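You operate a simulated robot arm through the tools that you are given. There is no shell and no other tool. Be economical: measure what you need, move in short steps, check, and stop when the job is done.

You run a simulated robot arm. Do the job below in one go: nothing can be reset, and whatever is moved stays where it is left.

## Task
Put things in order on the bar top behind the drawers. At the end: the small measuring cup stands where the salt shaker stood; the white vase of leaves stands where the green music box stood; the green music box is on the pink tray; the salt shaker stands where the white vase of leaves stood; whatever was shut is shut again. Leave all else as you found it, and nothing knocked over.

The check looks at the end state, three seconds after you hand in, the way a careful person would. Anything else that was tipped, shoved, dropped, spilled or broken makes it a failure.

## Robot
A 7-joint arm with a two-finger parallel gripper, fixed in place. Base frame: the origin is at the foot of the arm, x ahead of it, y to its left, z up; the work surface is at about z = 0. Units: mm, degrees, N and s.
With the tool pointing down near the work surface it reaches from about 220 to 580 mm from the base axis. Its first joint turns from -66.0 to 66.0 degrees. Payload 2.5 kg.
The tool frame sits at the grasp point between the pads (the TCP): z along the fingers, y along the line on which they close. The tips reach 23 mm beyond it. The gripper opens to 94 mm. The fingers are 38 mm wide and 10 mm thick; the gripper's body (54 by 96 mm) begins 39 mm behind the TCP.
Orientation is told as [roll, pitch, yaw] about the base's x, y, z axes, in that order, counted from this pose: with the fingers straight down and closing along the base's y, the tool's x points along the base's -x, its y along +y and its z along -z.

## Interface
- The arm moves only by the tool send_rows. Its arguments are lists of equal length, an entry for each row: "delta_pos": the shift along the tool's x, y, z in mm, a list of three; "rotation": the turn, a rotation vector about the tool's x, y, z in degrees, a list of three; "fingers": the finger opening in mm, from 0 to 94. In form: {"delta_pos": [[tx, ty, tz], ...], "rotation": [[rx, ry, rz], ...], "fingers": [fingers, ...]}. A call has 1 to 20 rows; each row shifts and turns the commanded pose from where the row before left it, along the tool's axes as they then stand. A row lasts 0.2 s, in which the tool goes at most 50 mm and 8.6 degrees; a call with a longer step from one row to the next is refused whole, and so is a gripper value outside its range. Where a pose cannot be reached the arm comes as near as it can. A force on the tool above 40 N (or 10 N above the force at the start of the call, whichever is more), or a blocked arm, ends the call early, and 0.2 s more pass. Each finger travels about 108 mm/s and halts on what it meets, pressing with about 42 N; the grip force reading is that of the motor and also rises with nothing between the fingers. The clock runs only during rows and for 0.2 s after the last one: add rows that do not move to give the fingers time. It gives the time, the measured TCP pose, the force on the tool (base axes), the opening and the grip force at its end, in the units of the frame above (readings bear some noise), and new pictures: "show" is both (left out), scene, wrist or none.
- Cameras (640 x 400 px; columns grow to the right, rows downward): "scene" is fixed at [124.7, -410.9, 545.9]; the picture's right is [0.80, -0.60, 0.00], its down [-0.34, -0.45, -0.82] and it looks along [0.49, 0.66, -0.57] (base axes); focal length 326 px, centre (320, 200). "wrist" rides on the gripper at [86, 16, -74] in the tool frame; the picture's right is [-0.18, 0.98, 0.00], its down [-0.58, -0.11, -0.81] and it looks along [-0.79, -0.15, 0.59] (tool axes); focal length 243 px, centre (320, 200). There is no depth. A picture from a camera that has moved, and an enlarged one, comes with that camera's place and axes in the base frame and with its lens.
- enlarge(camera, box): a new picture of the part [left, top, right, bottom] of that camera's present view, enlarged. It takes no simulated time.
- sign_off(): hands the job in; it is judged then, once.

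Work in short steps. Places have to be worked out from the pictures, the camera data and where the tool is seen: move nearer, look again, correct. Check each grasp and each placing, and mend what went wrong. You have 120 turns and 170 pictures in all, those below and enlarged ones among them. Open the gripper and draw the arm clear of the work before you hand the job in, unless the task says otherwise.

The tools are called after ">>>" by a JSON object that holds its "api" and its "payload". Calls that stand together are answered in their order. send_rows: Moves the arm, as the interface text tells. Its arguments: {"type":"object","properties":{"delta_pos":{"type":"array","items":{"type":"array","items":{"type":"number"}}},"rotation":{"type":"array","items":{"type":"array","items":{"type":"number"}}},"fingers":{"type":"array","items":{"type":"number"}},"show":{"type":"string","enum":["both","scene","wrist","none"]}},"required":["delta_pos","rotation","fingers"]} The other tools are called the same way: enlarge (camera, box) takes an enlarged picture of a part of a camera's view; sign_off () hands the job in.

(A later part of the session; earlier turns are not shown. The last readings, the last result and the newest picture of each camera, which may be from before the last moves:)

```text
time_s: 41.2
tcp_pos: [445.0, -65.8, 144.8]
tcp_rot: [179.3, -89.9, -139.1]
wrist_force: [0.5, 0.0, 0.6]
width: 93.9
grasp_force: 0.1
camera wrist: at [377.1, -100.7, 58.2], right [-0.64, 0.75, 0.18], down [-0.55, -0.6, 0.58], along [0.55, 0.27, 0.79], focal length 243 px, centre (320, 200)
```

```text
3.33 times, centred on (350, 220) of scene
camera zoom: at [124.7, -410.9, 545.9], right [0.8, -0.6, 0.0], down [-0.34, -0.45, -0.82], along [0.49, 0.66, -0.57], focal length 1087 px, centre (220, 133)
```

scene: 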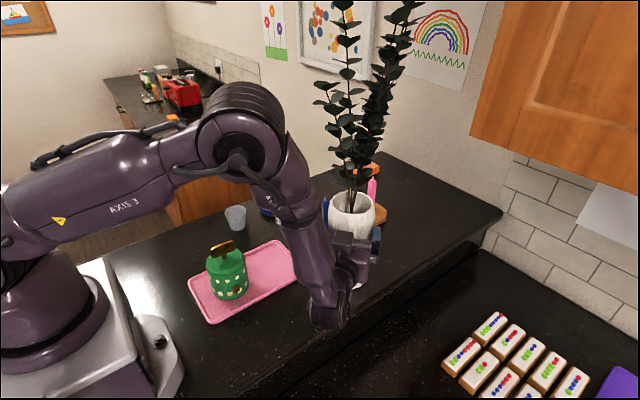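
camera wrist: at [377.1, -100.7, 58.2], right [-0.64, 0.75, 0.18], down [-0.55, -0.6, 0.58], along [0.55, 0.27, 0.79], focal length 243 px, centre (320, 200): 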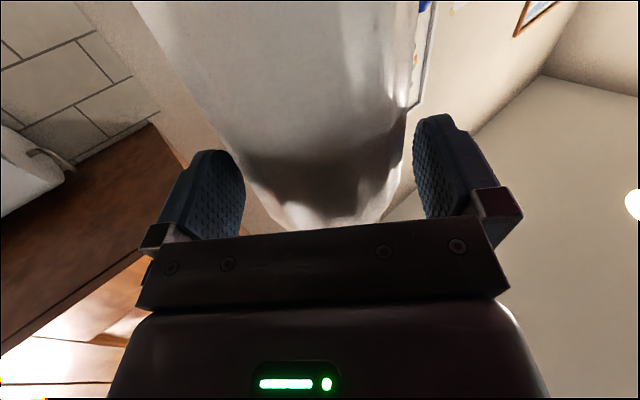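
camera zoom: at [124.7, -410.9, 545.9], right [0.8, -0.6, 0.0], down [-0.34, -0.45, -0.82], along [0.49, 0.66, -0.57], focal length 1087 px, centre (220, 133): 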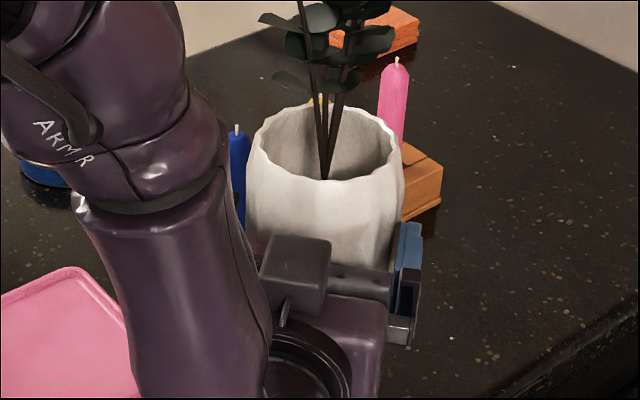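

Lateral error ≈0, 34 mm to the axis, and no contact. I'll go forward the remaining 21 mm.

>>> {"api": "send_rows", "payload": {"delta_pos": [[0, 0, 7], [0, 0, 7], [0, 0, 7], [0, 0, 0]], "rotation": [[0, 0, 0], [0, 0, 0], [0, 0, 0], [0, 0, 0]], "fingers": [94, 94, 94, 94]}}

>>> {"api": "enlarge", "payload": {"camera": "scene", "box": [290, 160, 410, 280]}}

```text
time_s: 42.2
tcp_pos: [459.6, -52.0, 143.7]
tcp_rot: [176.2, -89.9, -135.9]
wrist_force: [-0.3, -0.5, -0.2]
width: 94.0
grasp_force: 0.0
camera wrist: at [392.5, -86.7, 57.4], right [-0.64, 0.75, 0.18], down [-0.55, -0.6, 0.58], along [0.55, 0.27, 0.79], focal length 243 px, centre (320, 200)
```

scene: 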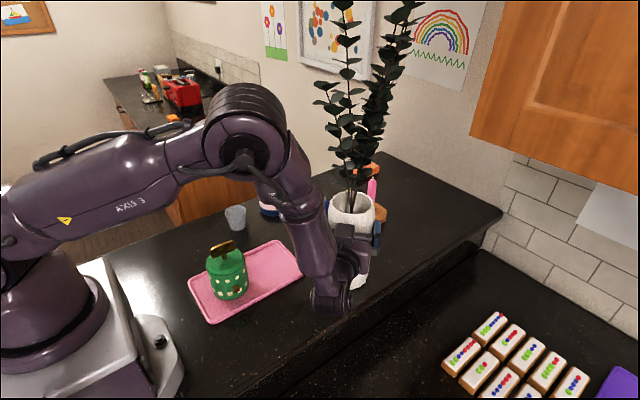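
wrist: 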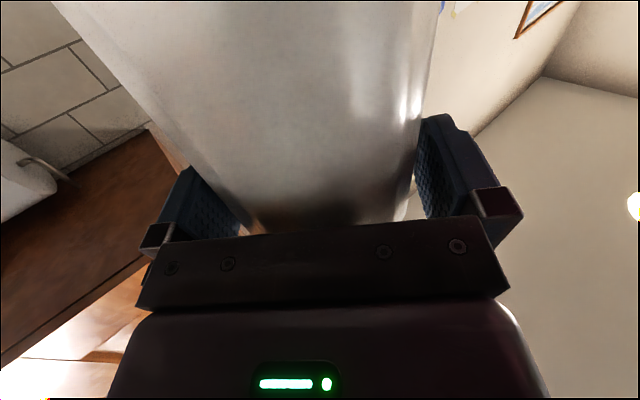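

```text
3.33 times, centred on (350, 220) of scene
camera zoom: at [124.7, -410.9, 545.9], right [0.8, -0.6, 0.0], down [-0.34, -0.45, -0.82], along [0.49, 0.66, -0.57], focal length 1087 px, centre (220, 133)
```

zoom: 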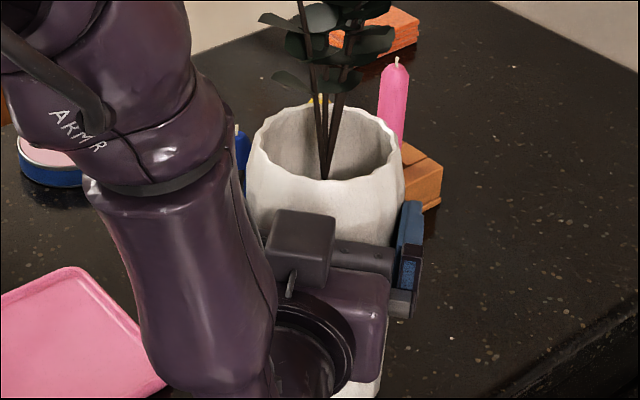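

Vase is between the pads with no contact; TCP ≈14 mm short of the axis. Closing now.

>>> {"api": "send_rows", "payload": {"delta_pos": [[0, 0, 0], [0, 0, 0], [0, 0, 0]], "rotation": [[0, 0, 0], [0, 0, 0], [0, 0, 0]], "fingers": [86, 72, 72], "show": "wrist"}}

```text
time_s: 43.0
tcp_pos: [459.3, -51.1, 143.4]
tcp_rot: [-156.3, -89.9, -163.6]
wrist_force: [3.1, -1.6, 1.1]
width: 88.5
grasp_force: 41.8
camera wrist: at [392.6, -87.1, 57.7], right [-0.64, 0.75, 0.18], down [-0.55, -0.6, 0.58], along [0.55, 0.27, 0.79], focal length 243 px, centre (320, 200)
```

wrist: 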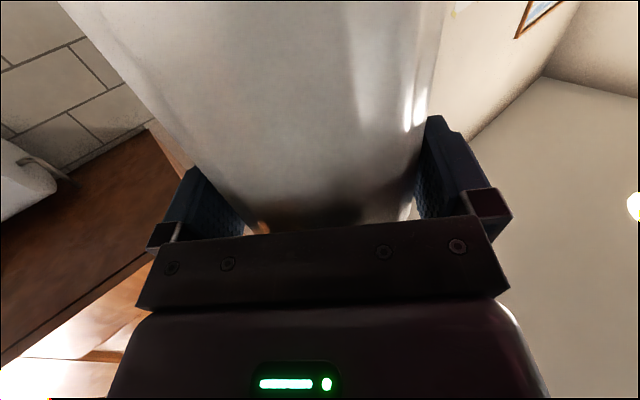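

Gripped at 88.5 mm (so R≈44, axis ≈(471.5,−41.5)). Lifting slowly to check.

>>> {"api": "send_rows", "payload": {"delta_pos": [[-4, 0, 0], [-8, 0, 0], [-10, 0, 0], [-10, 0, 0], [0, 0, 0]], "rotation": [[0, 0, 0], [0, 0, 0], [0, 0, 0], [0, 0, 0], [0, 0, 0]], "fingers": [72, 72, 72, 72, 72]}}

```text
time_s: 44.2
tcp_pos: [459.7, -51.1, 175.1]
tcp_rot: [134.1, -89.9, -93.9]
wrist_force: [0.4, -0.4, -7.3]
width: 88.6
grasp_force: 41.8
camera wrist: at [392.8, -87.1, 88.7], right [-0.63, 0.75, 0.18], down [-0.55, -0.6, 0.58], along [0.55, 0.27, 0.79], focal length 243 px, centre (320, 200)
```

scene: 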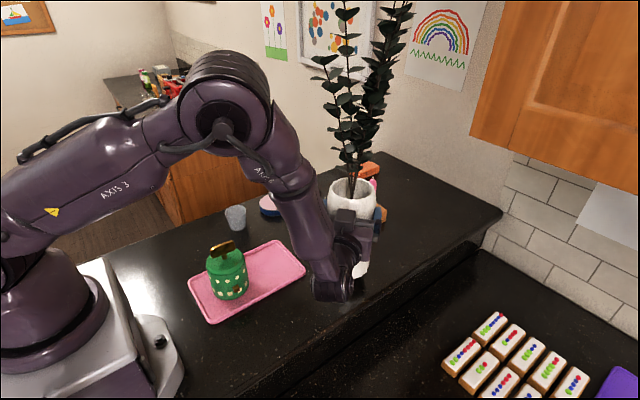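
wrist: 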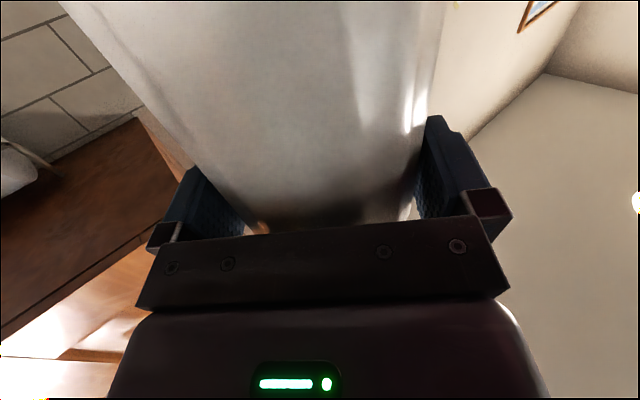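

Vase lifted upright, ≈0.7 kg (base = TCP − 143). I'll raise further to clear everything.

>>> {"api": "send_rows", "payload": {"delta_pos": [[-30, 0, 0], [-40, 0, 0], [-40, 0, 0], [-10, 0, 0], [0, 0, 0]], "rotation": [[0, 0, 0], [0, 0, 0], [0, 0, 0], [0, 0, 0], [0, 0, 0]], "fingers": [72, 72, 72, 72, 72], "show": "scene"}}

```text
time_s: 45.4
tcp_pos: [459.2, -49.3, 297.4]
tcp_rot: [148.5, -89.8, -108.3]
wrist_force: [0.3, 0.0, -7.2]
width: 88.5
grasp_force: 41.9
```

scene: 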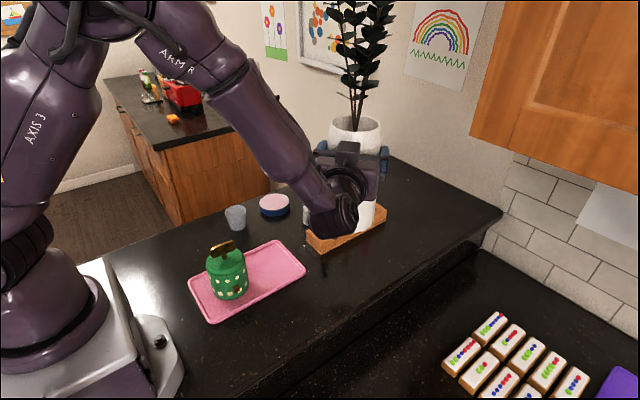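

Clear of everything (base ≈154). I'll rotate yaw to ≈80 and shift toward (400,40), then check.

>>> {"api": "send_rows", "payload": {"delta_pos": [[0, 0, 0], [0, 0, 0], [0, 0, 0], [0, 0, 0], [0, 0, 0], [0, 24.3, 26], [0, 24.3, 26], [0, 24.3, 26], [0, 0, 0]], "rotation": [[-8, 0, 0], [-8, 0, 0], [-8, 0, 0], [-8, 0, 0], [-8, 0, 0], [0, 0, 0], [0, 0, 0], [0, 0, 0], [0, 0, 0]], "fingers": [72, 72, 72, 72, 72, 72, 72, 72, 72]}}

```text
time_s: 47.4
tcp_pos: [399.8, 36.4, 296.2]
tcp_rot: [-119.9, -89.9, -159.9]
wrist_force: [-0.2, -0.5, -7.0]
width: 88.6
grasp_force: 41.8
camera wrist: at [372.4, -34.0, 209.6], right [-0.97, 0.17, 0.18], down [-0.03, -0.81, 0.58], along [0.25, 0.56, 0.79], focal length 243 px, centre (320, 200)
```

scene: 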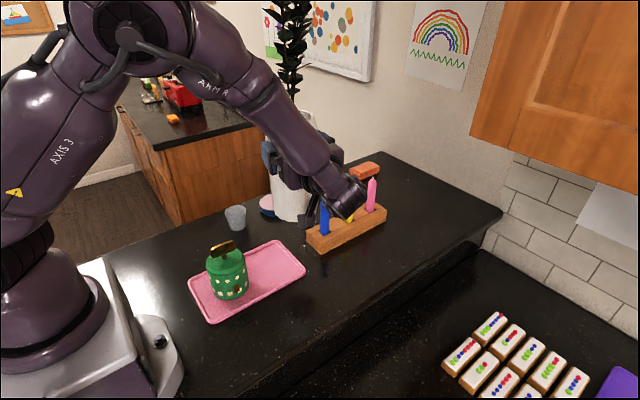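
wrist: 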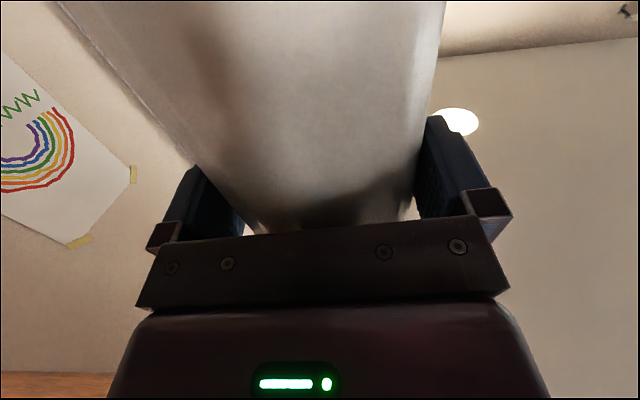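

Candles intact and the vase is held upright. Next: yaw to ≈115, then move to (300,150).

>>> {"api": "send_rows", "payload": {"delta_pos": [[0, 0, 0], [0, 0, 0], [0, 0, 0], [0, 0, 0], [0, 0, 0], [0, 10.4, 36.5], [0, 10.4, 36.5], [0, 10.4, 36.5], [0, 10.4, 36.5], [0, 0, 0]], "rotation": [[-7, 0, 0], [-7, 0, 0], [-7, 0, 0], [-7, 0, 0], [-7, 0, 0], [0, 0, 0], [0, 0, 0], [0, 0, 0], [0, 0, 0], [0, 0, 0]], "fingers": [72, 72, 72, 72, 72, 72, 72, 72, 72, 72]}}

```text
time_s: 49.6
tcp_pos: [300.3, 152.2, 294.1]
tcp_rot: [-73.2, -89.8, -171.5]
wrist_force: [0.0, 0.1, -5.9]
width: 88.4
grasp_force: 42.0
camera wrist: at [318.1, 78.2, 207.9], right [-0.89, -0.42, 0.18], down [0.44, -0.68, 0.58], along [-0.12, 0.6, 0.79], focal length 243 px, centre (320, 200)
```

scene: 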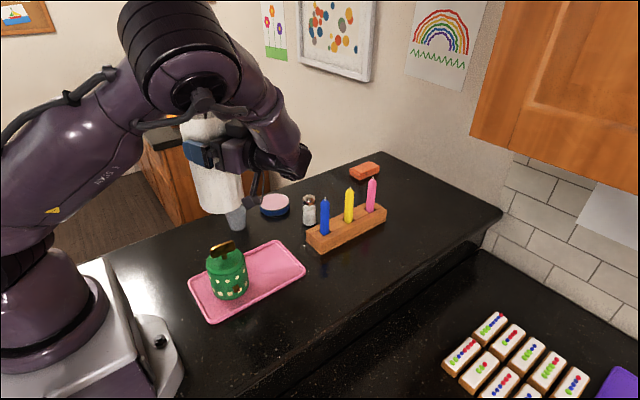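
wrist: 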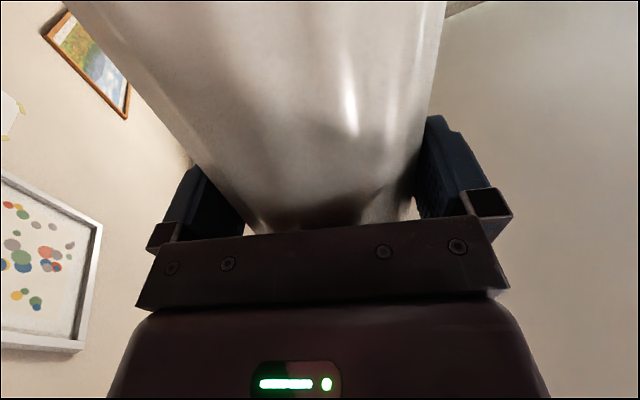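

The vase hangs upright and clear. I'll turn to yaw ≈150 and move above the music box's old spot.

>>> {"api": "send_rows", "payload": {"delta_pos": [[0, 0, 0], [0, 0, 0], [0, 0, 0], [0, 0, 0], [0, 0, 0], [0, -6.6, 37.3], [0, -6.6, 37.3], [0, -6.6, 37.3], [0, -6.6, 37.3], [0, 0, 0]], "rotation": [[-7, 0, 0], [-7, 0, 0], [-7, 0, 0], [-7, 0, 0], [-7, 0, 0], [0, 0, 0], [0, 0, 0], [0, 0, 0], [0, 0, 0], [0, 0, 0]], "fingers": [72, 72, 72, 72, 72, 72, 72, 72, 72, 72]}}

```text
time_s: 51.8
tcp_pos: [188.8, 246.0, 293.7]
tcp_rot: [-48.8, -89.9, -161.1]
wrist_force: [0.6, 0.7, -7.4]
width: 88.4
grasp_force: 41.5
camera wrist: at [244.8, 196.3, 207.7], right [-0.49, -0.85, 0.18], down [0.75, -0.31, 0.58], along [-0.44, 0.42, 0.79], focal length 243 px, centre (320, 200)
```

scene: 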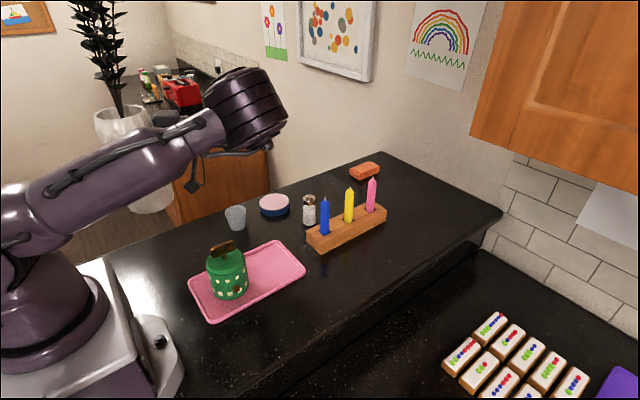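
wrist: 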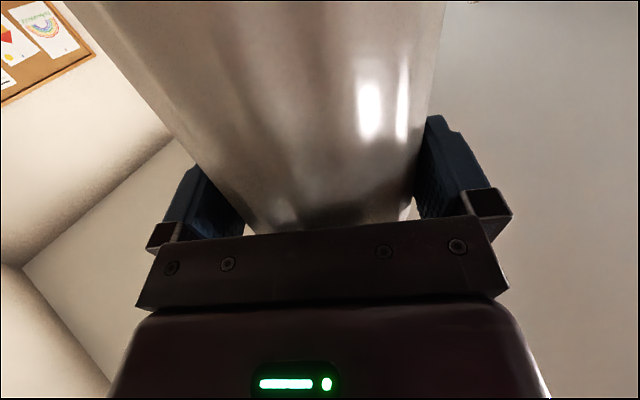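

I'll measure the rim in the scene view to verify where the vase axis is relative to the tool.

>>> {"api": "enlarge", "payload": {"camera": "scene", "box": [60, 60, 220, 220]}}

```text
2.50 times, centred on (140, 140) of scene
camera zoom: at [124.7, -410.9, 545.9], right [0.8, -0.6, 0.0], down [-0.34, -0.45, -0.82], along [0.49, 0.66, -0.57], focal length 815 px, centre (770, 350)
```

zoom: 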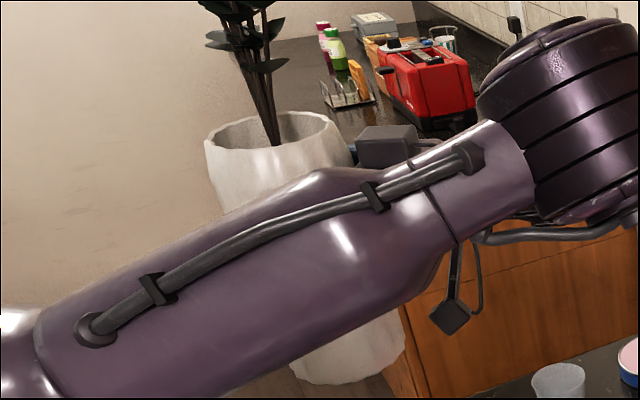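

Consistent with the axis ≈15.5 mm ahead of the TCP. I'll shift forward 5.7 mm and lower to about 10 mm above the surface.

>>> {"api": "send_rows", "payload": {"delta_pos": [[0, 0, 5.7], [35, 0, 0], [35, 0, 0], [35, 0, 0], [30, 0, 0], [5, 0, 0], [0, 0, 0]], "rotation": [[0, 0, 0], [0, 0, 0], [0, 0, 0], [0, 0, 0], [0, 0, 0], [0, 0, 0], [0, 0, 0]], "fingers": [72, 72, 72, 72, 72, 72, 72]}}

```text
time_s: 53.4
tcp_pos: [179.8, 253.0, 154.1]
tcp_rot: [-51.9, -89.9, -158.0]
wrist_force: [-0.3, -0.4, -6.2]
width: 88.2
grasp_force: 42.3
camera wrist: at [238.4, 201.1, 68.8], right [-0.49, -0.85, 0.18], down [0.75, -0.31, 0.58], along [-0.44, 0.42, 0.79], focal length 243 px, centre (320, 200)
```

scene: 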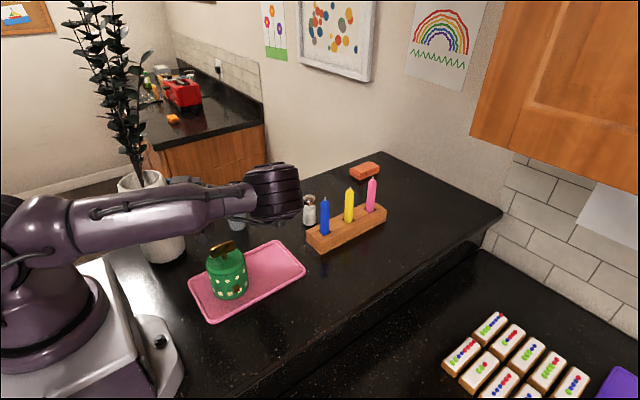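
wrist: 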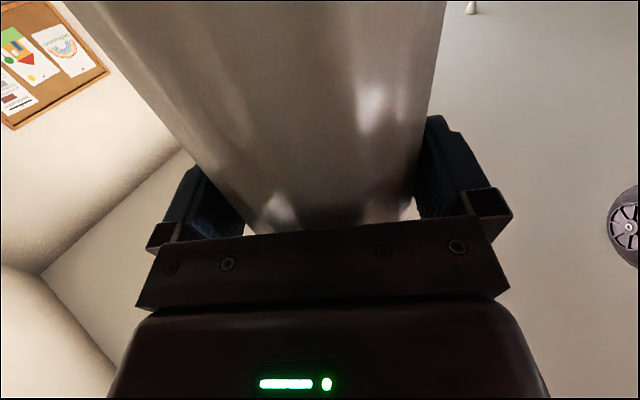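

TCP reads slightly past target (by ≈5 mm). I'll check the vase base in the scene before lowering.

>>> {"api": "enlarge", "payload": {"camera": "scene", "box": [90, 150, 250, 310]}}

```text
2.50 times, centred on (170, 230) of scene
camera zoom: at [124.7, -410.9, 545.9], right [0.8, -0.6, 0.0], down [-0.34, -0.45, -0.82], along [0.49, 0.66, -0.57], focal length 815 px, centre (695, 125)
```

zoom: 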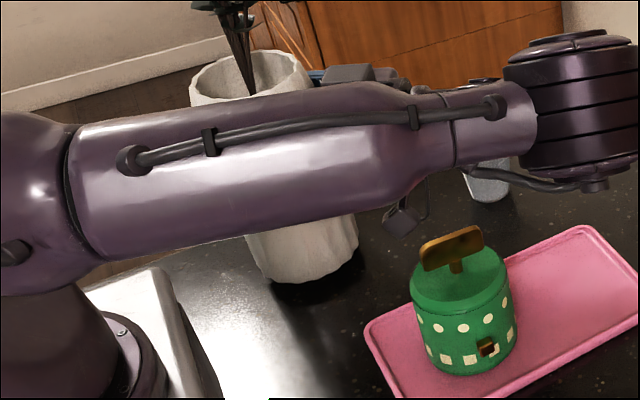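

Both estimates say the vase is ≈5–8 mm too far along the approach; I'll back off 6.5 mm, shift y +1.5, and lower gently until contact.

>>> {"api": "send_rows", "payload": {"delta_pos": [[0, 1.5, -6.5], [0, 0, 0], [4, 0, 0], [3, 0, 0], [2, 0, 0], [1.5, 0, 0], [0, 0, 0]], "rotation": [[0, 0, 0], [0, 0, 0], [0, 0, 0], [0, 0, 0], [0, 0, 0], [0, 0, 0], [0, 0, 0]], "fingers": [72, 72, 72, 72, 72, 72, 72], "show": "none"}}

>>> {"api": "enlarge", "payload": {"camera": "scene", "box": [90, 150, 250, 310]}}

```text
time_s: 55.0
tcp_pos: [184.7, 246.6, 144.9]
tcp_rot: [-48.5, -89.9, -161.2]
wrist_force: [0.7, 0.9, -6.5]
width: 88.6
grasp_force: 41.9
```

```text
2.50 times, centred on (170, 230) of scene
camera zoom: at [124.7, -410.9, 545.9], right [0.8, -0.6, 0.0], down [-0.34, -0.45, -0.82], along [0.49, 0.66, -0.57], focal length 815 px, centre (695, 125)
```

zoom: 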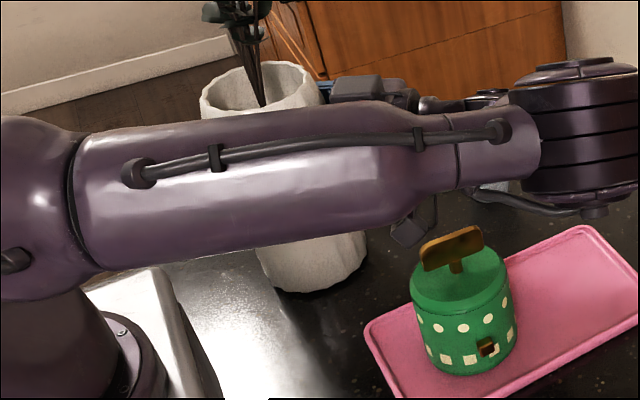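

By the same pixel measure the vase and the original box agree within 1–2 mm. I'll lower the last bit to contact.

>>> {"api": "send_rows", "payload": {"delta_pos": [[1, 0, 0], [1, 0, 0], [1, 0, 0], [0, 0, 0]], "rotation": [[0, 0, 0], [0, 0, 0], [0, 0, 0], [0, 0, 0]], "fingers": [72, 72, 72, 72], "show": "none"}}

```text
time_s: 56.0
tcp_pos: [185.9, 246.7, 143.1]
tcp_rot: [-146.8, -89.9, -62.9]
wrist_force: [-0.1, -1.3, 17.9]
width: 88.4
grasp_force: 42.0
```

Firm contact (≈24 N). I'll ease 0.7 mm, open fully, and check before withdrawing.

>>> {"api": "send_rows", "payload": {"delta_pos": [[-0.8, 0, 0], [0, 0, 0], [0, 0, 0], [0, 0, 0]], "rotation": [[0, 0, 0], [0, 0, 0], [0, 0, 0], [0, 0, 0]], "fingers": [72, 90, 94, 94], "show": "wrist"}}

```text
time_s: 57.0
tcp_pos: [185.2, 247.3, 142.6]
tcp_rot: [-59.8, -89.9, -150.2]
wrist_force: [0.5, 0.3, 0.7]
width: 93.9
grasp_force: 0.1
camera wrist: at [242.6, 196.0, 56.2], right [-0.49, -0.85, 0.18], down [0.75, -0.31, 0.58], along [-0.44, 0.42, 0.79], focal length 243 px, centre (320, 200)
```

wrist: 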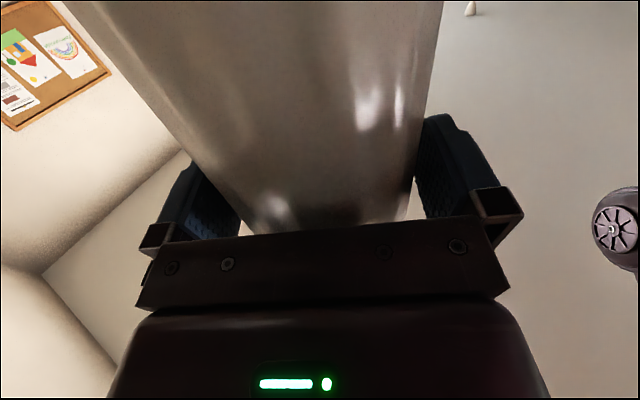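

Released with both pads clear. I'll withdraw slowly along the tool axis.

>>> {"api": "send_rows", "payload": {"delta_pos": [[0, 0, -8], [0, 0, -12], [0, 0, -20], [0, 0, -25], [0, 0, -25], [0, 0, 0]], "rotation": [[0, 0, 0], [0, 0, 0], [0, 0, 0], [0, 0, 0], [0, 0, 0], [0, 0, 0]], "fingers": [94, 94, 94, 94, 94, 94]}}

```text
time_s: 58.4
tcp_pos: [261.7, 200.6, 144.4]
tcp_rot: [-62.0, -89.9, -147.7]
wrist_force: [-0.2, 0.1, -1.1]
width: 94.1
grasp_force: 0.0
camera wrist: at [319.6, 151.2, 58.0], right [-0.49, -0.85, 0.18], down [0.75, -0.31, 0.58], along [-0.44, 0.42, 0.79], focal length 243 px, centre (320, 200)
```

scene: 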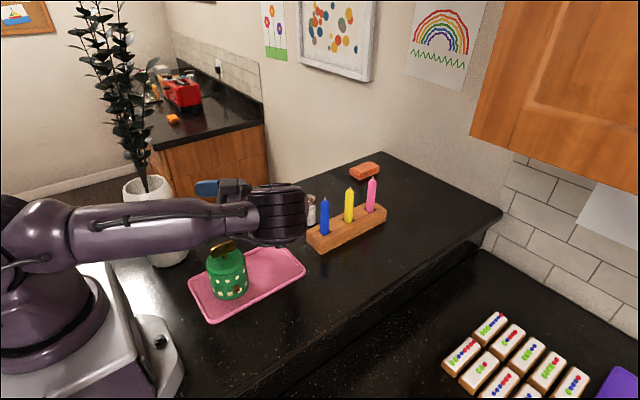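
wrist: 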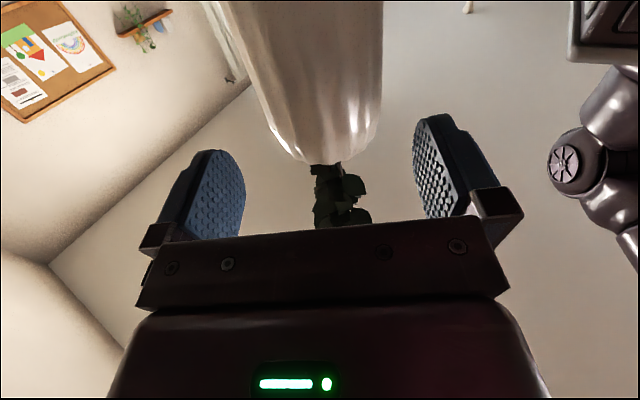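

Vase stands free. I'll rise, back off a little more, and bring the tool vertical again.

>>> {"api": "send_rows", "payload": {"delta_pos": [[-38, 0, 0], [-38, 0, 0], [-38, 0, 0], [-38, 0, 0], [0, 0, -40], [0, 0, 0], [0, 0, 0], [0, 0, 0], [0, 0, 0], [0, 0, 0], [0, 0, 0], [0, 0, 0], [0, 0, 0], [0, 0, 0], [0, 0, 0], [0, 0, 0]], "rotation": [[0, 0, 0], [0, 0, 0], [0, 0, 0], [0, 0, 0], [0, 0, 0], [0, 8.2, 0], [0, 8.2, 0], [0, 8.2, 0], [0, 8.2, 0], [0, 8.2, 0], [0, 8.2, 0], [0, 8.2, 0], [0, 8.2, 0], [0, 8.2, 0], [0, 8.2, 0], [0, 8, 0]], "fingers": [94, 94, 94, 94, 94, 94, 94, 94, 94, 94, 94, 94, 94, 94, 94, 94], "show": "none"}}

>>> {"api": "send_rows", "payload": {"delta_pos": [[0, 0, 0], [0, 0, 0], [0, 0, 0], [0, 0, 0], [0, 0, 0], [0, 0, 0], [0, 0, 0], [0, 0, 0], [0, 0, 0], [0, 0, 0], [0, 0, 0], [0, 0, 0], [0, 0, 0], [0, 0, 0], [0, 0, 0], [0, 0, 0], [0, 0, 0], [0, 0, 0]], "rotation": [[0, 0, 8.34], [0, 0, 8.34], [0, 0, 8.34], [0, 0, 8.34], [0, 0, 8.34], [0, 0, 8.34], [0, 0, 8.34], [0, 0, 8.34], [0, 0, 8.34], [0, 0, 8.34], [0, 0, 8.34], [0, 0, 8.34], [0, 0, 8.34], [0, 0, 8.34], [0, 0, 8.34], [0, 0, 8.34], [0, 0, 8.34], [0, 0, 8.34]], "fingers": [70, 70, 70, 70, 70, 70, 70, 70, 70, 70, 70, 70, 70, 70, 70, 70, 70, 70]}}

>>> {"api": "enlarge", "payload": {"camera": "wrist", "box": [240, 0, 480, 150]}}

```text
time_s: 61.8
tcp_pos: [298.9, 183.2, 293.4]
tcp_rot: [-0.2, 0.2, 150.1]
wrist_force: [0.2, -0.5, 0.3]
width: 94.1
grasp_force: 0.0
```

```text
time_s: 65.6
tcp_pos: [296.4, 182.3, 295.6]
tcp_rot: [0.0, -0.1, -0.1]
wrist_force: [-0.2, 0.4, 0.0]
width: 70.0
grasp_force: 0.2
camera wrist: at [211.5, 199.0, 369.9], right [0.18, 0.98, 0.0], down [0.58, -0.11, 0.81], along [0.79, -0.15, -0.59], focal length 243 px, centre (320, 200)
```

scene: 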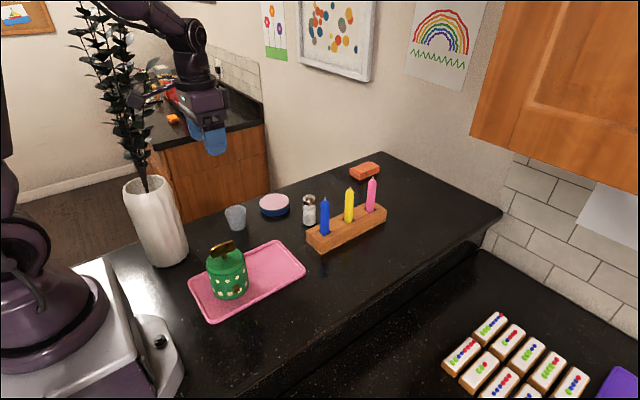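
wrist: 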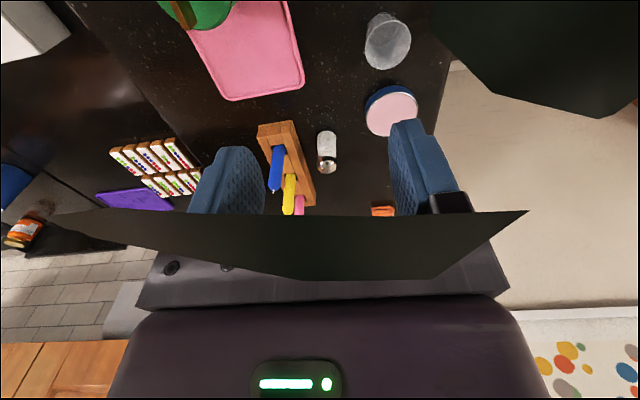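

```text
2.67 times, centred on (360, 75) of wrist
camera zoom: at [211.5, 199.0, 369.9], right [0.18, 0.98, 0.0], down [0.58, -0.11, 0.81], along [0.79, -0.15, -0.59], focal length 647 px, centre (213, 533)
```

zoom: 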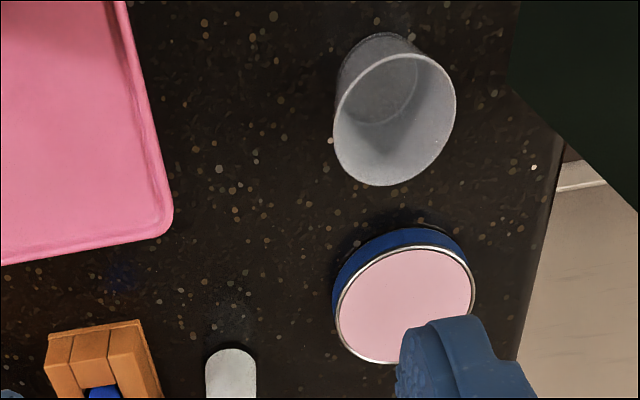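

A leaf is close in front of the wrist camera: the camera swung near the foliage. I'll look closely before moving.

>>> {"api": "enlarge", "payload": {"camera": "scene", "box": [60, 0, 260, 125]}}

>>> {"api": "enlarge", "payload": {"camera": "scene", "box": [90, 120, 290, 300]}}

```text
3.20 times, centred on (160, 62) of scene
camera zoom: at [124.7, -410.9, 545.9], right [0.8, -0.6, 0.0], down [-0.34, -0.45, -0.82], along [0.49, 0.66, -0.57], focal length 1043 px, centre (832, 640)
```

zoom: 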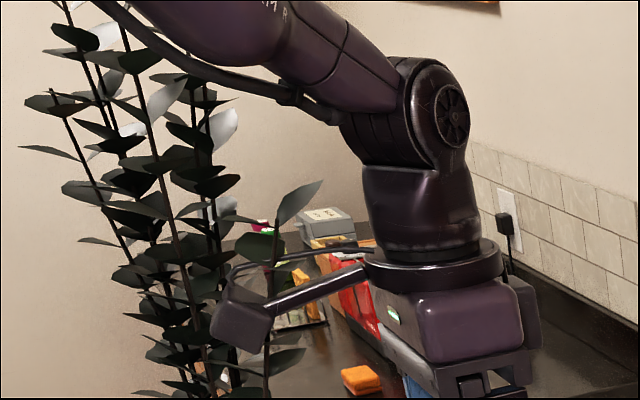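

```text
2.22 times, centred on (190, 210) of scene
camera zoom: at [124.7, -410.9, 545.9], right [0.8, -0.6, 0.0], down [-0.34, -0.45, -0.82], along [0.49, 0.66, -0.57], focal length 724 px, centre (609, 178)
```

zoom: 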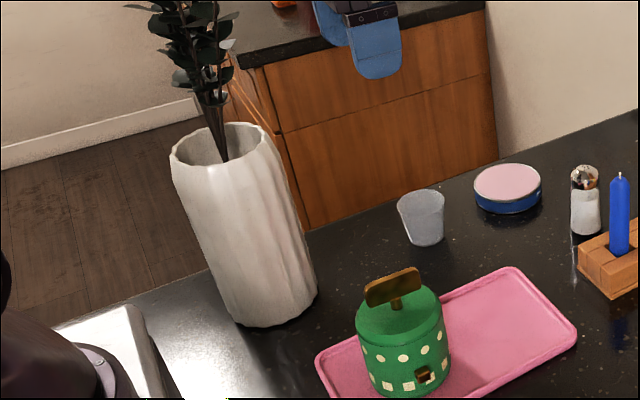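

The camera is on the −y side of the twigs, and the vase is unmoved. I'll withdraw straight in −y, gently.

>>> {"api": "send_rows", "payload": {"delta_pos": [[0, -10, 0], [0, -20, 0], [0, -30, 0], [0, -40, 0], [0, -30, 0]], "rotation": [[0, 0, 0], [0, 0, 0], [0, 0, 0], [0, 0, 0], [0, 0, 0]], "fingers": [70, 70, 70, 70, 70]}}

>>> {"api": "enlarge", "payload": {"camera": "scene", "box": [60, 120, 330, 300]}}

```text
time_s: 66.8
tcp_pos: [301.0, 51.5, 295.9]
tcp_rot: [0.1, 0.0, 0.2]
wrist_force: [0.3, -0.3, 0.1]
width: 70.0
grasp_force: 0.0
camera wrist: at [214.8, 67.7, 371.2], right [0.18, 0.98, 0.0], down [0.58, -0.11, 0.81], along [0.79, -0.15, -0.59], focal length 243 px, centre (320, 200)
```

scene: 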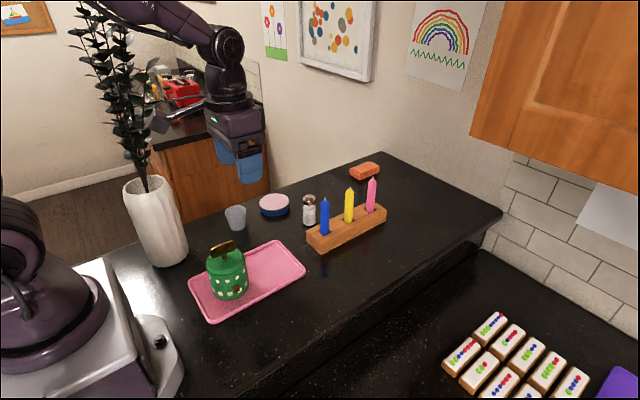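
wrist: 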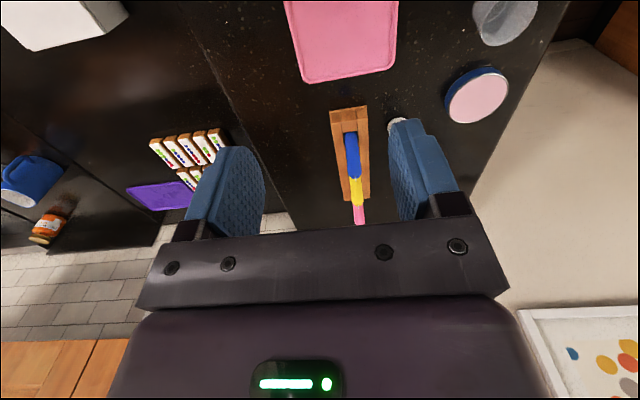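

```text
2.22 times, centred on (195, 210) of scene
camera zoom: at [124.7, -410.9, 545.9], right [0.8, -0.6, 0.0], down [-0.34, -0.45, -0.82], along [0.49, 0.66, -0.57], focal length 724 px, centre (598, 178)
```

zoom: 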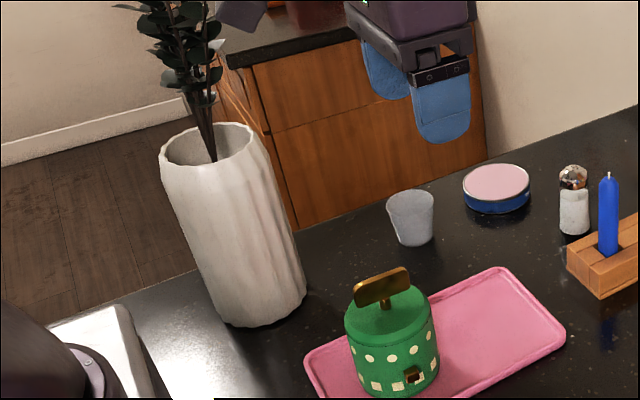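

Vase unmoved and upright. Next is the salt shaker: I'll move to view it closer.

>>> {"api": "send_rows", "payload": {"delta_pos": [[-24, 30, 15], [-24, 30, 15], [-24, 30, 15], [0, 0, 0]], "rotation": [[0, 0, 0], [0, 0, 0], [0, 0, 0], [0, 0, 0]], "fingers": [70, 70, 70, 70], "show": "wrist"}}

>>> {"api": "enlarge", "payload": {"camera": "wrist", "box": [240, 40, 420, 160]}}

>>> {"api": "enlarge", "payload": {"camera": "scene", "box": [210, 170, 340, 250]}}

```text
time_s: 67.8
tcp_pos: [370.6, 142.4, 249.8]
tcp_rot: [0.0, -0.2, 0.1]
wrist_force: [-0.5, 0.0, 0.4]
width: 69.8
grasp_force: 0.2
camera wrist: at [283.7, 158.0, 325.6], right [0.18, 0.98, 0.0], down [0.58, -0.11, 0.81], along [0.79, -0.15, -0.59], focal length 243 px, centre (320, 200)
```

wrist: 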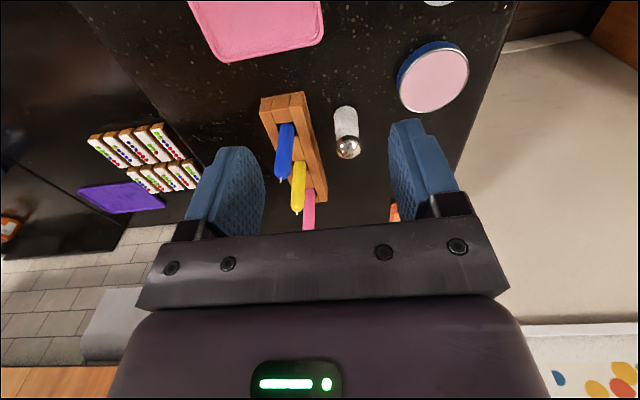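

```text
3.33 times, centred on (330, 100) of wrist
camera zoom: at [283.7, 158.0, 325.6], right [0.18, 0.98, 0.0], down [0.58, -0.11, 0.81], along [0.79, -0.15, -0.59], focal length 809 px, centre (287, 533)
```

zoom: 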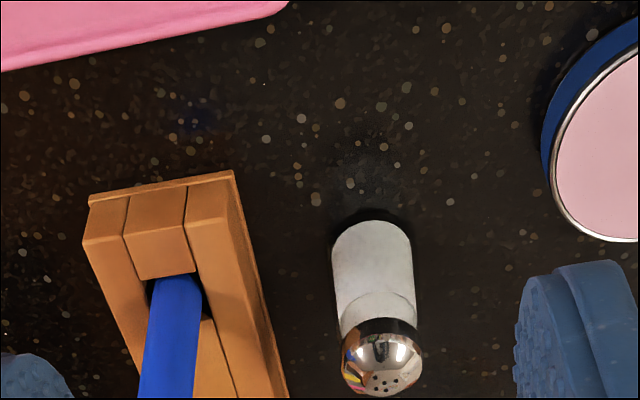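

```text
4.92 times, centred on (275, 210) of scene
camera zoom: at [124.7, -410.9, 545.9], right [0.8, -0.6, 0.0], down [-0.34, -0.45, -0.82], along [0.49, 0.66, -0.57], focal length 1605 px, centre (542, 151)
```

zoom: 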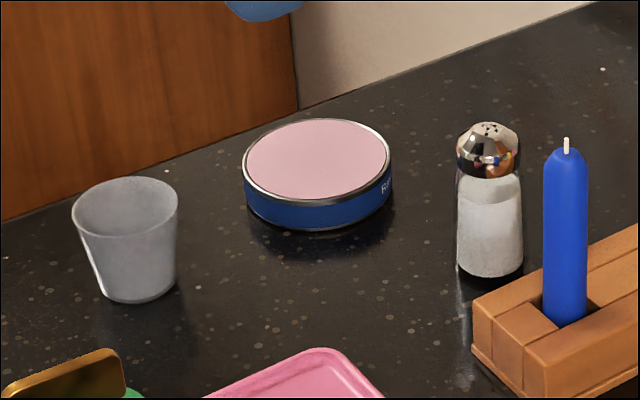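

Salt ≈(509,154), about 80 tall and 35 wide, with the holder edge at y≈105. I'll hover above it with 60 mm opening.

>>> {"api": "send_rows", "payload": {"delta_pos": [[-34.6, 2.9, 22], [-34.6, 2.9, 22], [-34.6, 2.9, 22], [-34.6, 2.9, 22], [0, 0, 0]], "rotation": [[0, 0, 0], [0, 0, 0], [0, 0, 0], [0, 0, 0], [0, 0, 0]], "fingers": [60, 60, 60, 60, 60]}}

>>> {"api": "enlarge", "payload": {"camera": "scene", "box": [250, 120, 400, 250]}}

```text
time_s: 69.0
tcp_pos: [509.1, 155.0, 160.4]
tcp_rot: [0.0, 0.0, 0.0]
wrist_force: [-0.4, 0.1, -0.1]
width: 60.1
grasp_force: 0.1
camera wrist: at [423.4, 172.4, 236.6], right [0.18, 0.98, 0.0], down [0.58, -0.11, 0.81], along [0.79, -0.15, -0.59], focal length 243 px, centre (320, 200)
```

scene: 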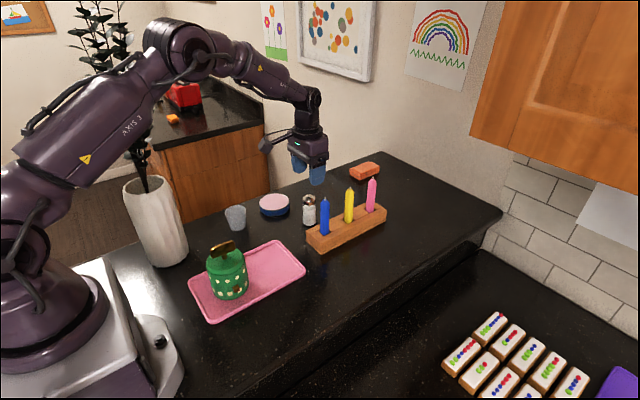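
wrist: 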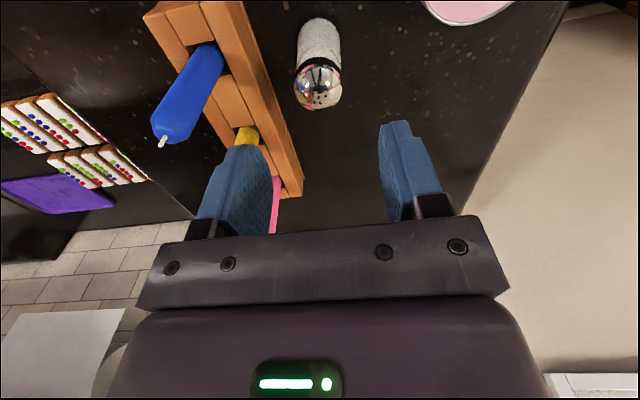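

```text
3.08 times, centred on (325, 185) of scene
camera zoom: at [124.7, -410.9, 545.9], right [0.8, -0.6, 0.0], down [-0.34, -0.45, -0.82], along [0.49, 0.66, -0.57], focal length 1003 px, centre (305, 246)
```

zoom: 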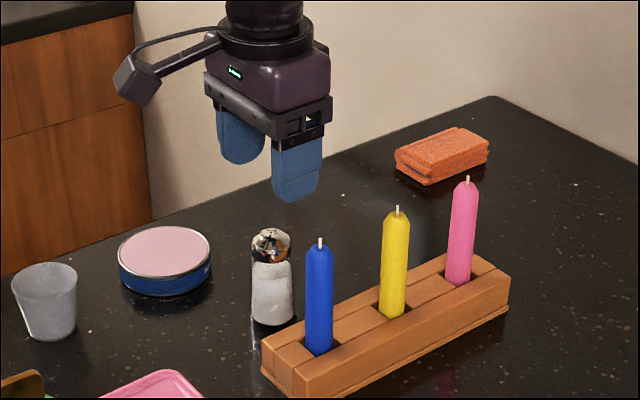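

Salt centre ≈(511.5,155.5) and candles are well clear (y≈50). I'll shift +2 mm in x, descend to z≈50 and close.

>>> {"api": "send_rows", "payload": {"delta_pos": [[-2, 0.5, 30], [0, 0, 35], [0, 0, 30], [0, 0, 15], [0, 0, 0]], "rotation": [[0, 0, 0], [0, 0, 0], [0, 0, 0], [0, 0, 0], [0, 0, 0]], "fingers": [60, 60, 60, 60, 60]}}

>>> {"api": "enlarge", "payload": {"camera": "scene", "box": [260, 150, 380, 250]}}

```text
time_s: 70.2
tcp_pos: [510.8, 156.0, 51.2]
tcp_rot: [-0.1, -0.1, 0.1]
wrist_force: [0.0, -0.2, 0.3]
width: 59.8
grasp_force: 0.1
camera wrist: at [425.2, 172.9, 126.0], right [0.18, 0.98, 0.0], down [0.58, -0.11, 0.81], along [0.79, -0.15, -0.59], focal length 243 px, centre (320, 200)
```

scene: 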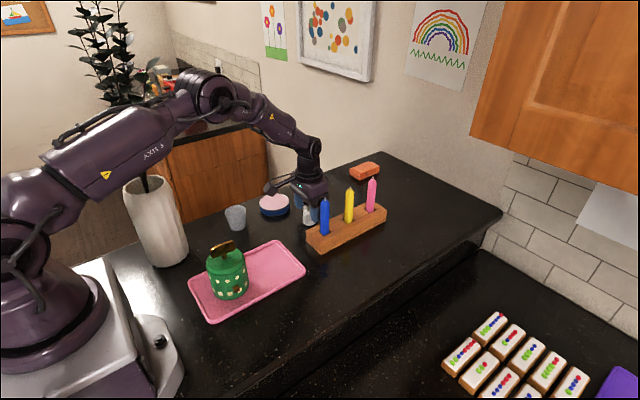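
wrist: 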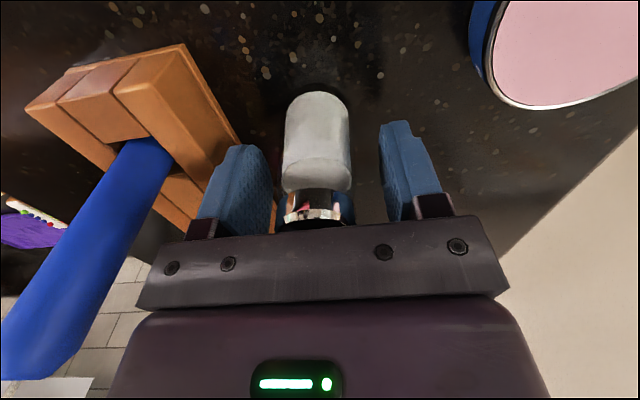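

```text
4.00 times, centred on (320, 200) of scene
camera zoom: at [124.7, -410.9, 545.9], right [0.8, -0.6, 0.0], down [-0.34, -0.45, -0.82], along [0.49, 0.66, -0.57], focal length 1304 px, centre (320, 200)
```

zoom: 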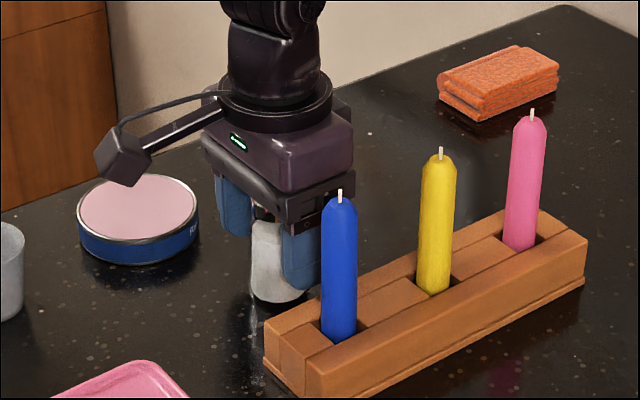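

Centred and clear. Closing.

>>> {"api": "send_rows", "payload": {"delta_pos": [[0, 0, 0], [0, 0, 0], [0, 0, 0], [0, 0, 0]], "rotation": [[0, 0, 0], [0, 0, 0], [0, 0, 0], [0, 0, 0]], "fingers": [46, 36, 26, 26], "show": "wrist"}}

```text
time_s: 71.2
tcp_pos: [512.4, 157.2, 49.8]
tcp_rot: [0.0, 0.0, 0.2]
wrist_force: [0.7, -0.2, 0.7]
width: 37.7
grasp_force: 42.2
camera wrist: at [425.1, 172.8, 126.3], right [0.18, 0.98, 0.0], down [0.58, -0.11, 0.81], along [0.79, -0.15, -0.59], focal length 243 px, centre (320, 200)
```

wrist: 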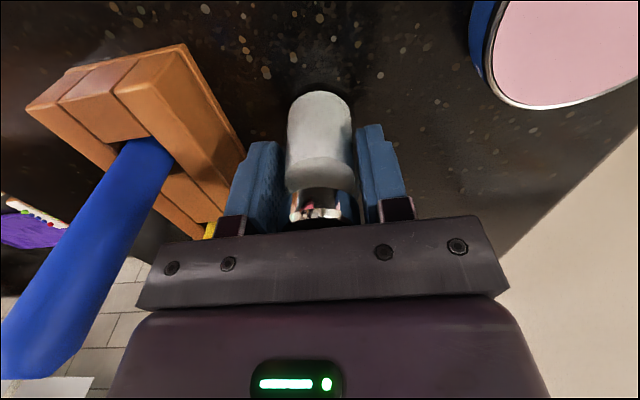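

Gripped at 37.7 mm; salt spot ≈(512.5,156.5). I'll lift to z=200, carry over the candles to the vase's old spot and come down to ≈12 mm above.

>>> {"api": "send_rows", "payload": {"delta_pos": [[0, 0, -10], [0, 0, -40], [0, 0, -50], [0, 0, -50], [8.2, -39.6, 0], [8.2, -39.6, 0], [8.2, -39.6, 0], [8.2, -39.6, 0], [8.2, -39.6, 0], [0, 0, 0]], "rotation": [[0, 0, 0], [0, 0, 0], [0, 0, 0], [0, 0, 0], [0, 0, 0], [0, 0, 0], [0, 0, 0], [0, 0, 0], [0, 0, 0], [0, 0, 0]], "fingers": [26, 26, 26, 26, 26, 26, 26, 26, 26, 26]}}

```text
time_s: 73.4
tcp_pos: [467.0, -43.9, 200.2]
tcp_rot: [0.2, -0.1, 0.2]
wrist_force: [0.4, 0.7, -0.5]
width: 38.0
grasp_force: 42.3
camera wrist: at [381.3, -27.5, 275.1], right [0.18, 0.98, 0.0], down [0.58, -0.11, 0.81], along [0.79, -0.15, -0.59], focal length 243 px, centre (320, 200)
```

scene: 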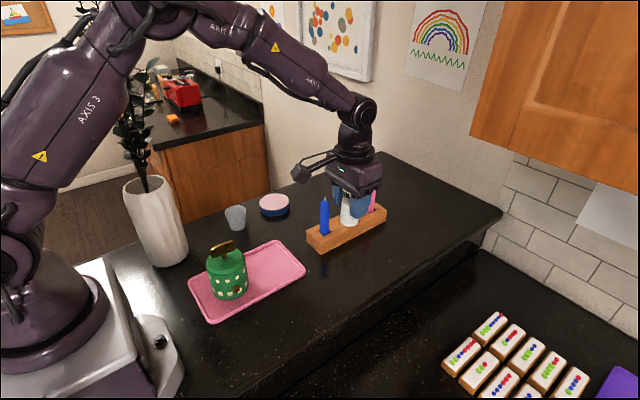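
wrist: 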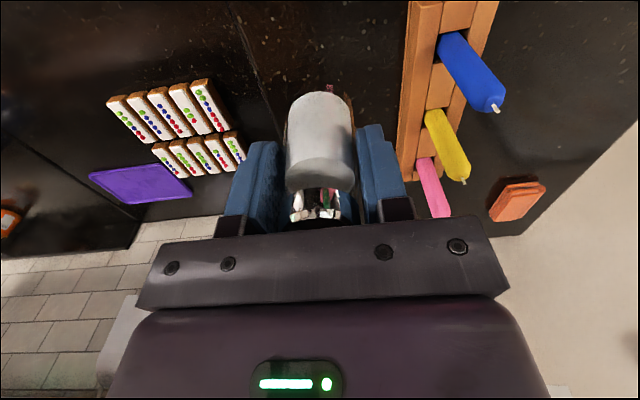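

Shaker held firmly. I'll correct the position by (+3.5,+2.4) and lower to z≈60.

>>> {"api": "send_rows", "payload": {"delta_pos": [[-3.5, 2.4, 30], [0, 0, 40], [0, 0, 40], [0, 0, 28], [0, 0, 0]], "rotation": [[0, 0, 0], [0, 0, 0], [0, 0, 0], [0, 0, 0], [0, 0, 0]], "fingers": [26, 26, 26, 26, 26]}}

```text
time_s: 74.6
tcp_pos: [473.9, -40.0, 60.7]
tcp_rot: [0.0, -0.1, 0.0]
wrist_force: [-0.6, -0.5, -1.7]
width: 37.8
grasp_force: 41.5
camera wrist: at [387.5, -23.5, 136.4], right [0.18, 0.98, 0.0], down [0.58, -0.11, 0.81], along [0.79, -0.15, -0.59], focal length 243 px, centre (320, 200)
```

scene: 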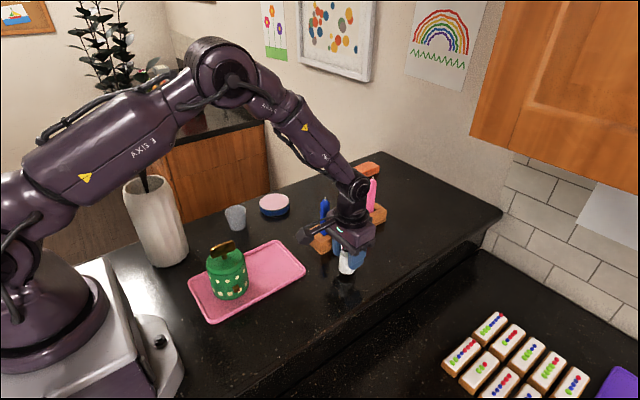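
wrist: 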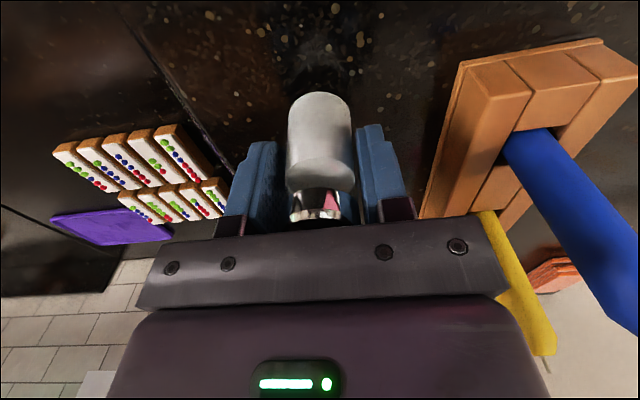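

TCP is 3 mm past in x, so I'll correct it and lower gently to contact (expected z≈50).

>>> {"api": "send_rows", "payload": {"delta_pos": [[3, -1.5, 4], [0, 0, 3], [0, 0, 2], [0, 0, 1], [0, 0, 1], [0, 0, 0]], "rotation": [[0, 0, 0], [0, 0, 0], [0, 0, 0], [0, 0, 0], [0, 0, 0], [0, 0, 0]], "fingers": [26, 26, 26, 26, 26, 26], "show": "none"}}

>>> {"api": "enlarge", "payload": {"camera": "scene", "box": [300, 200, 400, 300]}}

```text
time_s: 76.0
tcp_pos: [471.2, -41.4, 52.8]
tcp_rot: [0.0, -0.2, 0.1]
wrist_force: [-0.4, -0.1, -0.4]
width: 37.8
grasp_force: 42.3
```

```text
4.00 times, centred on (350, 250) of scene
camera zoom: at [124.7, -410.9, 545.9], right [0.8, -0.6, 0.0], down [-0.34, -0.45, -0.82], along [0.49, 0.66, -0.57], focal length 1304 px, centre (200, 0)
```

zoom: 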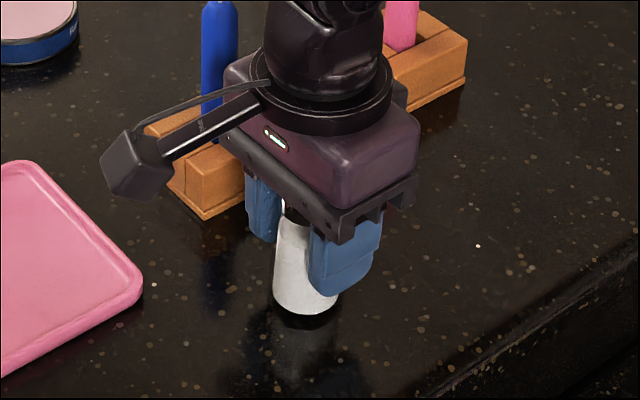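

Almost down; I'll lower the last couple of mm until force registers.

>>> {"api": "send_rows", "payload": {"delta_pos": [[0, 0, 1], [0, 0, 1], [0, 0, 1], [0, 0, 0]], "rotation": [[0, 0, 0], [0, 0, 0], [0, 0, 0], [0, 0, 0]], "fingers": [26, 26, 26, 26], "show": "none"}}

```text
time_s: 77.0
tcp_pos: [469.9, -42.8, 51.6]
tcp_rot: [0.0, -0.1, 0.2]
wrist_force: [-8.9, 1.3, 24.0]
width: 37.7
grasp_force: 42.2
```

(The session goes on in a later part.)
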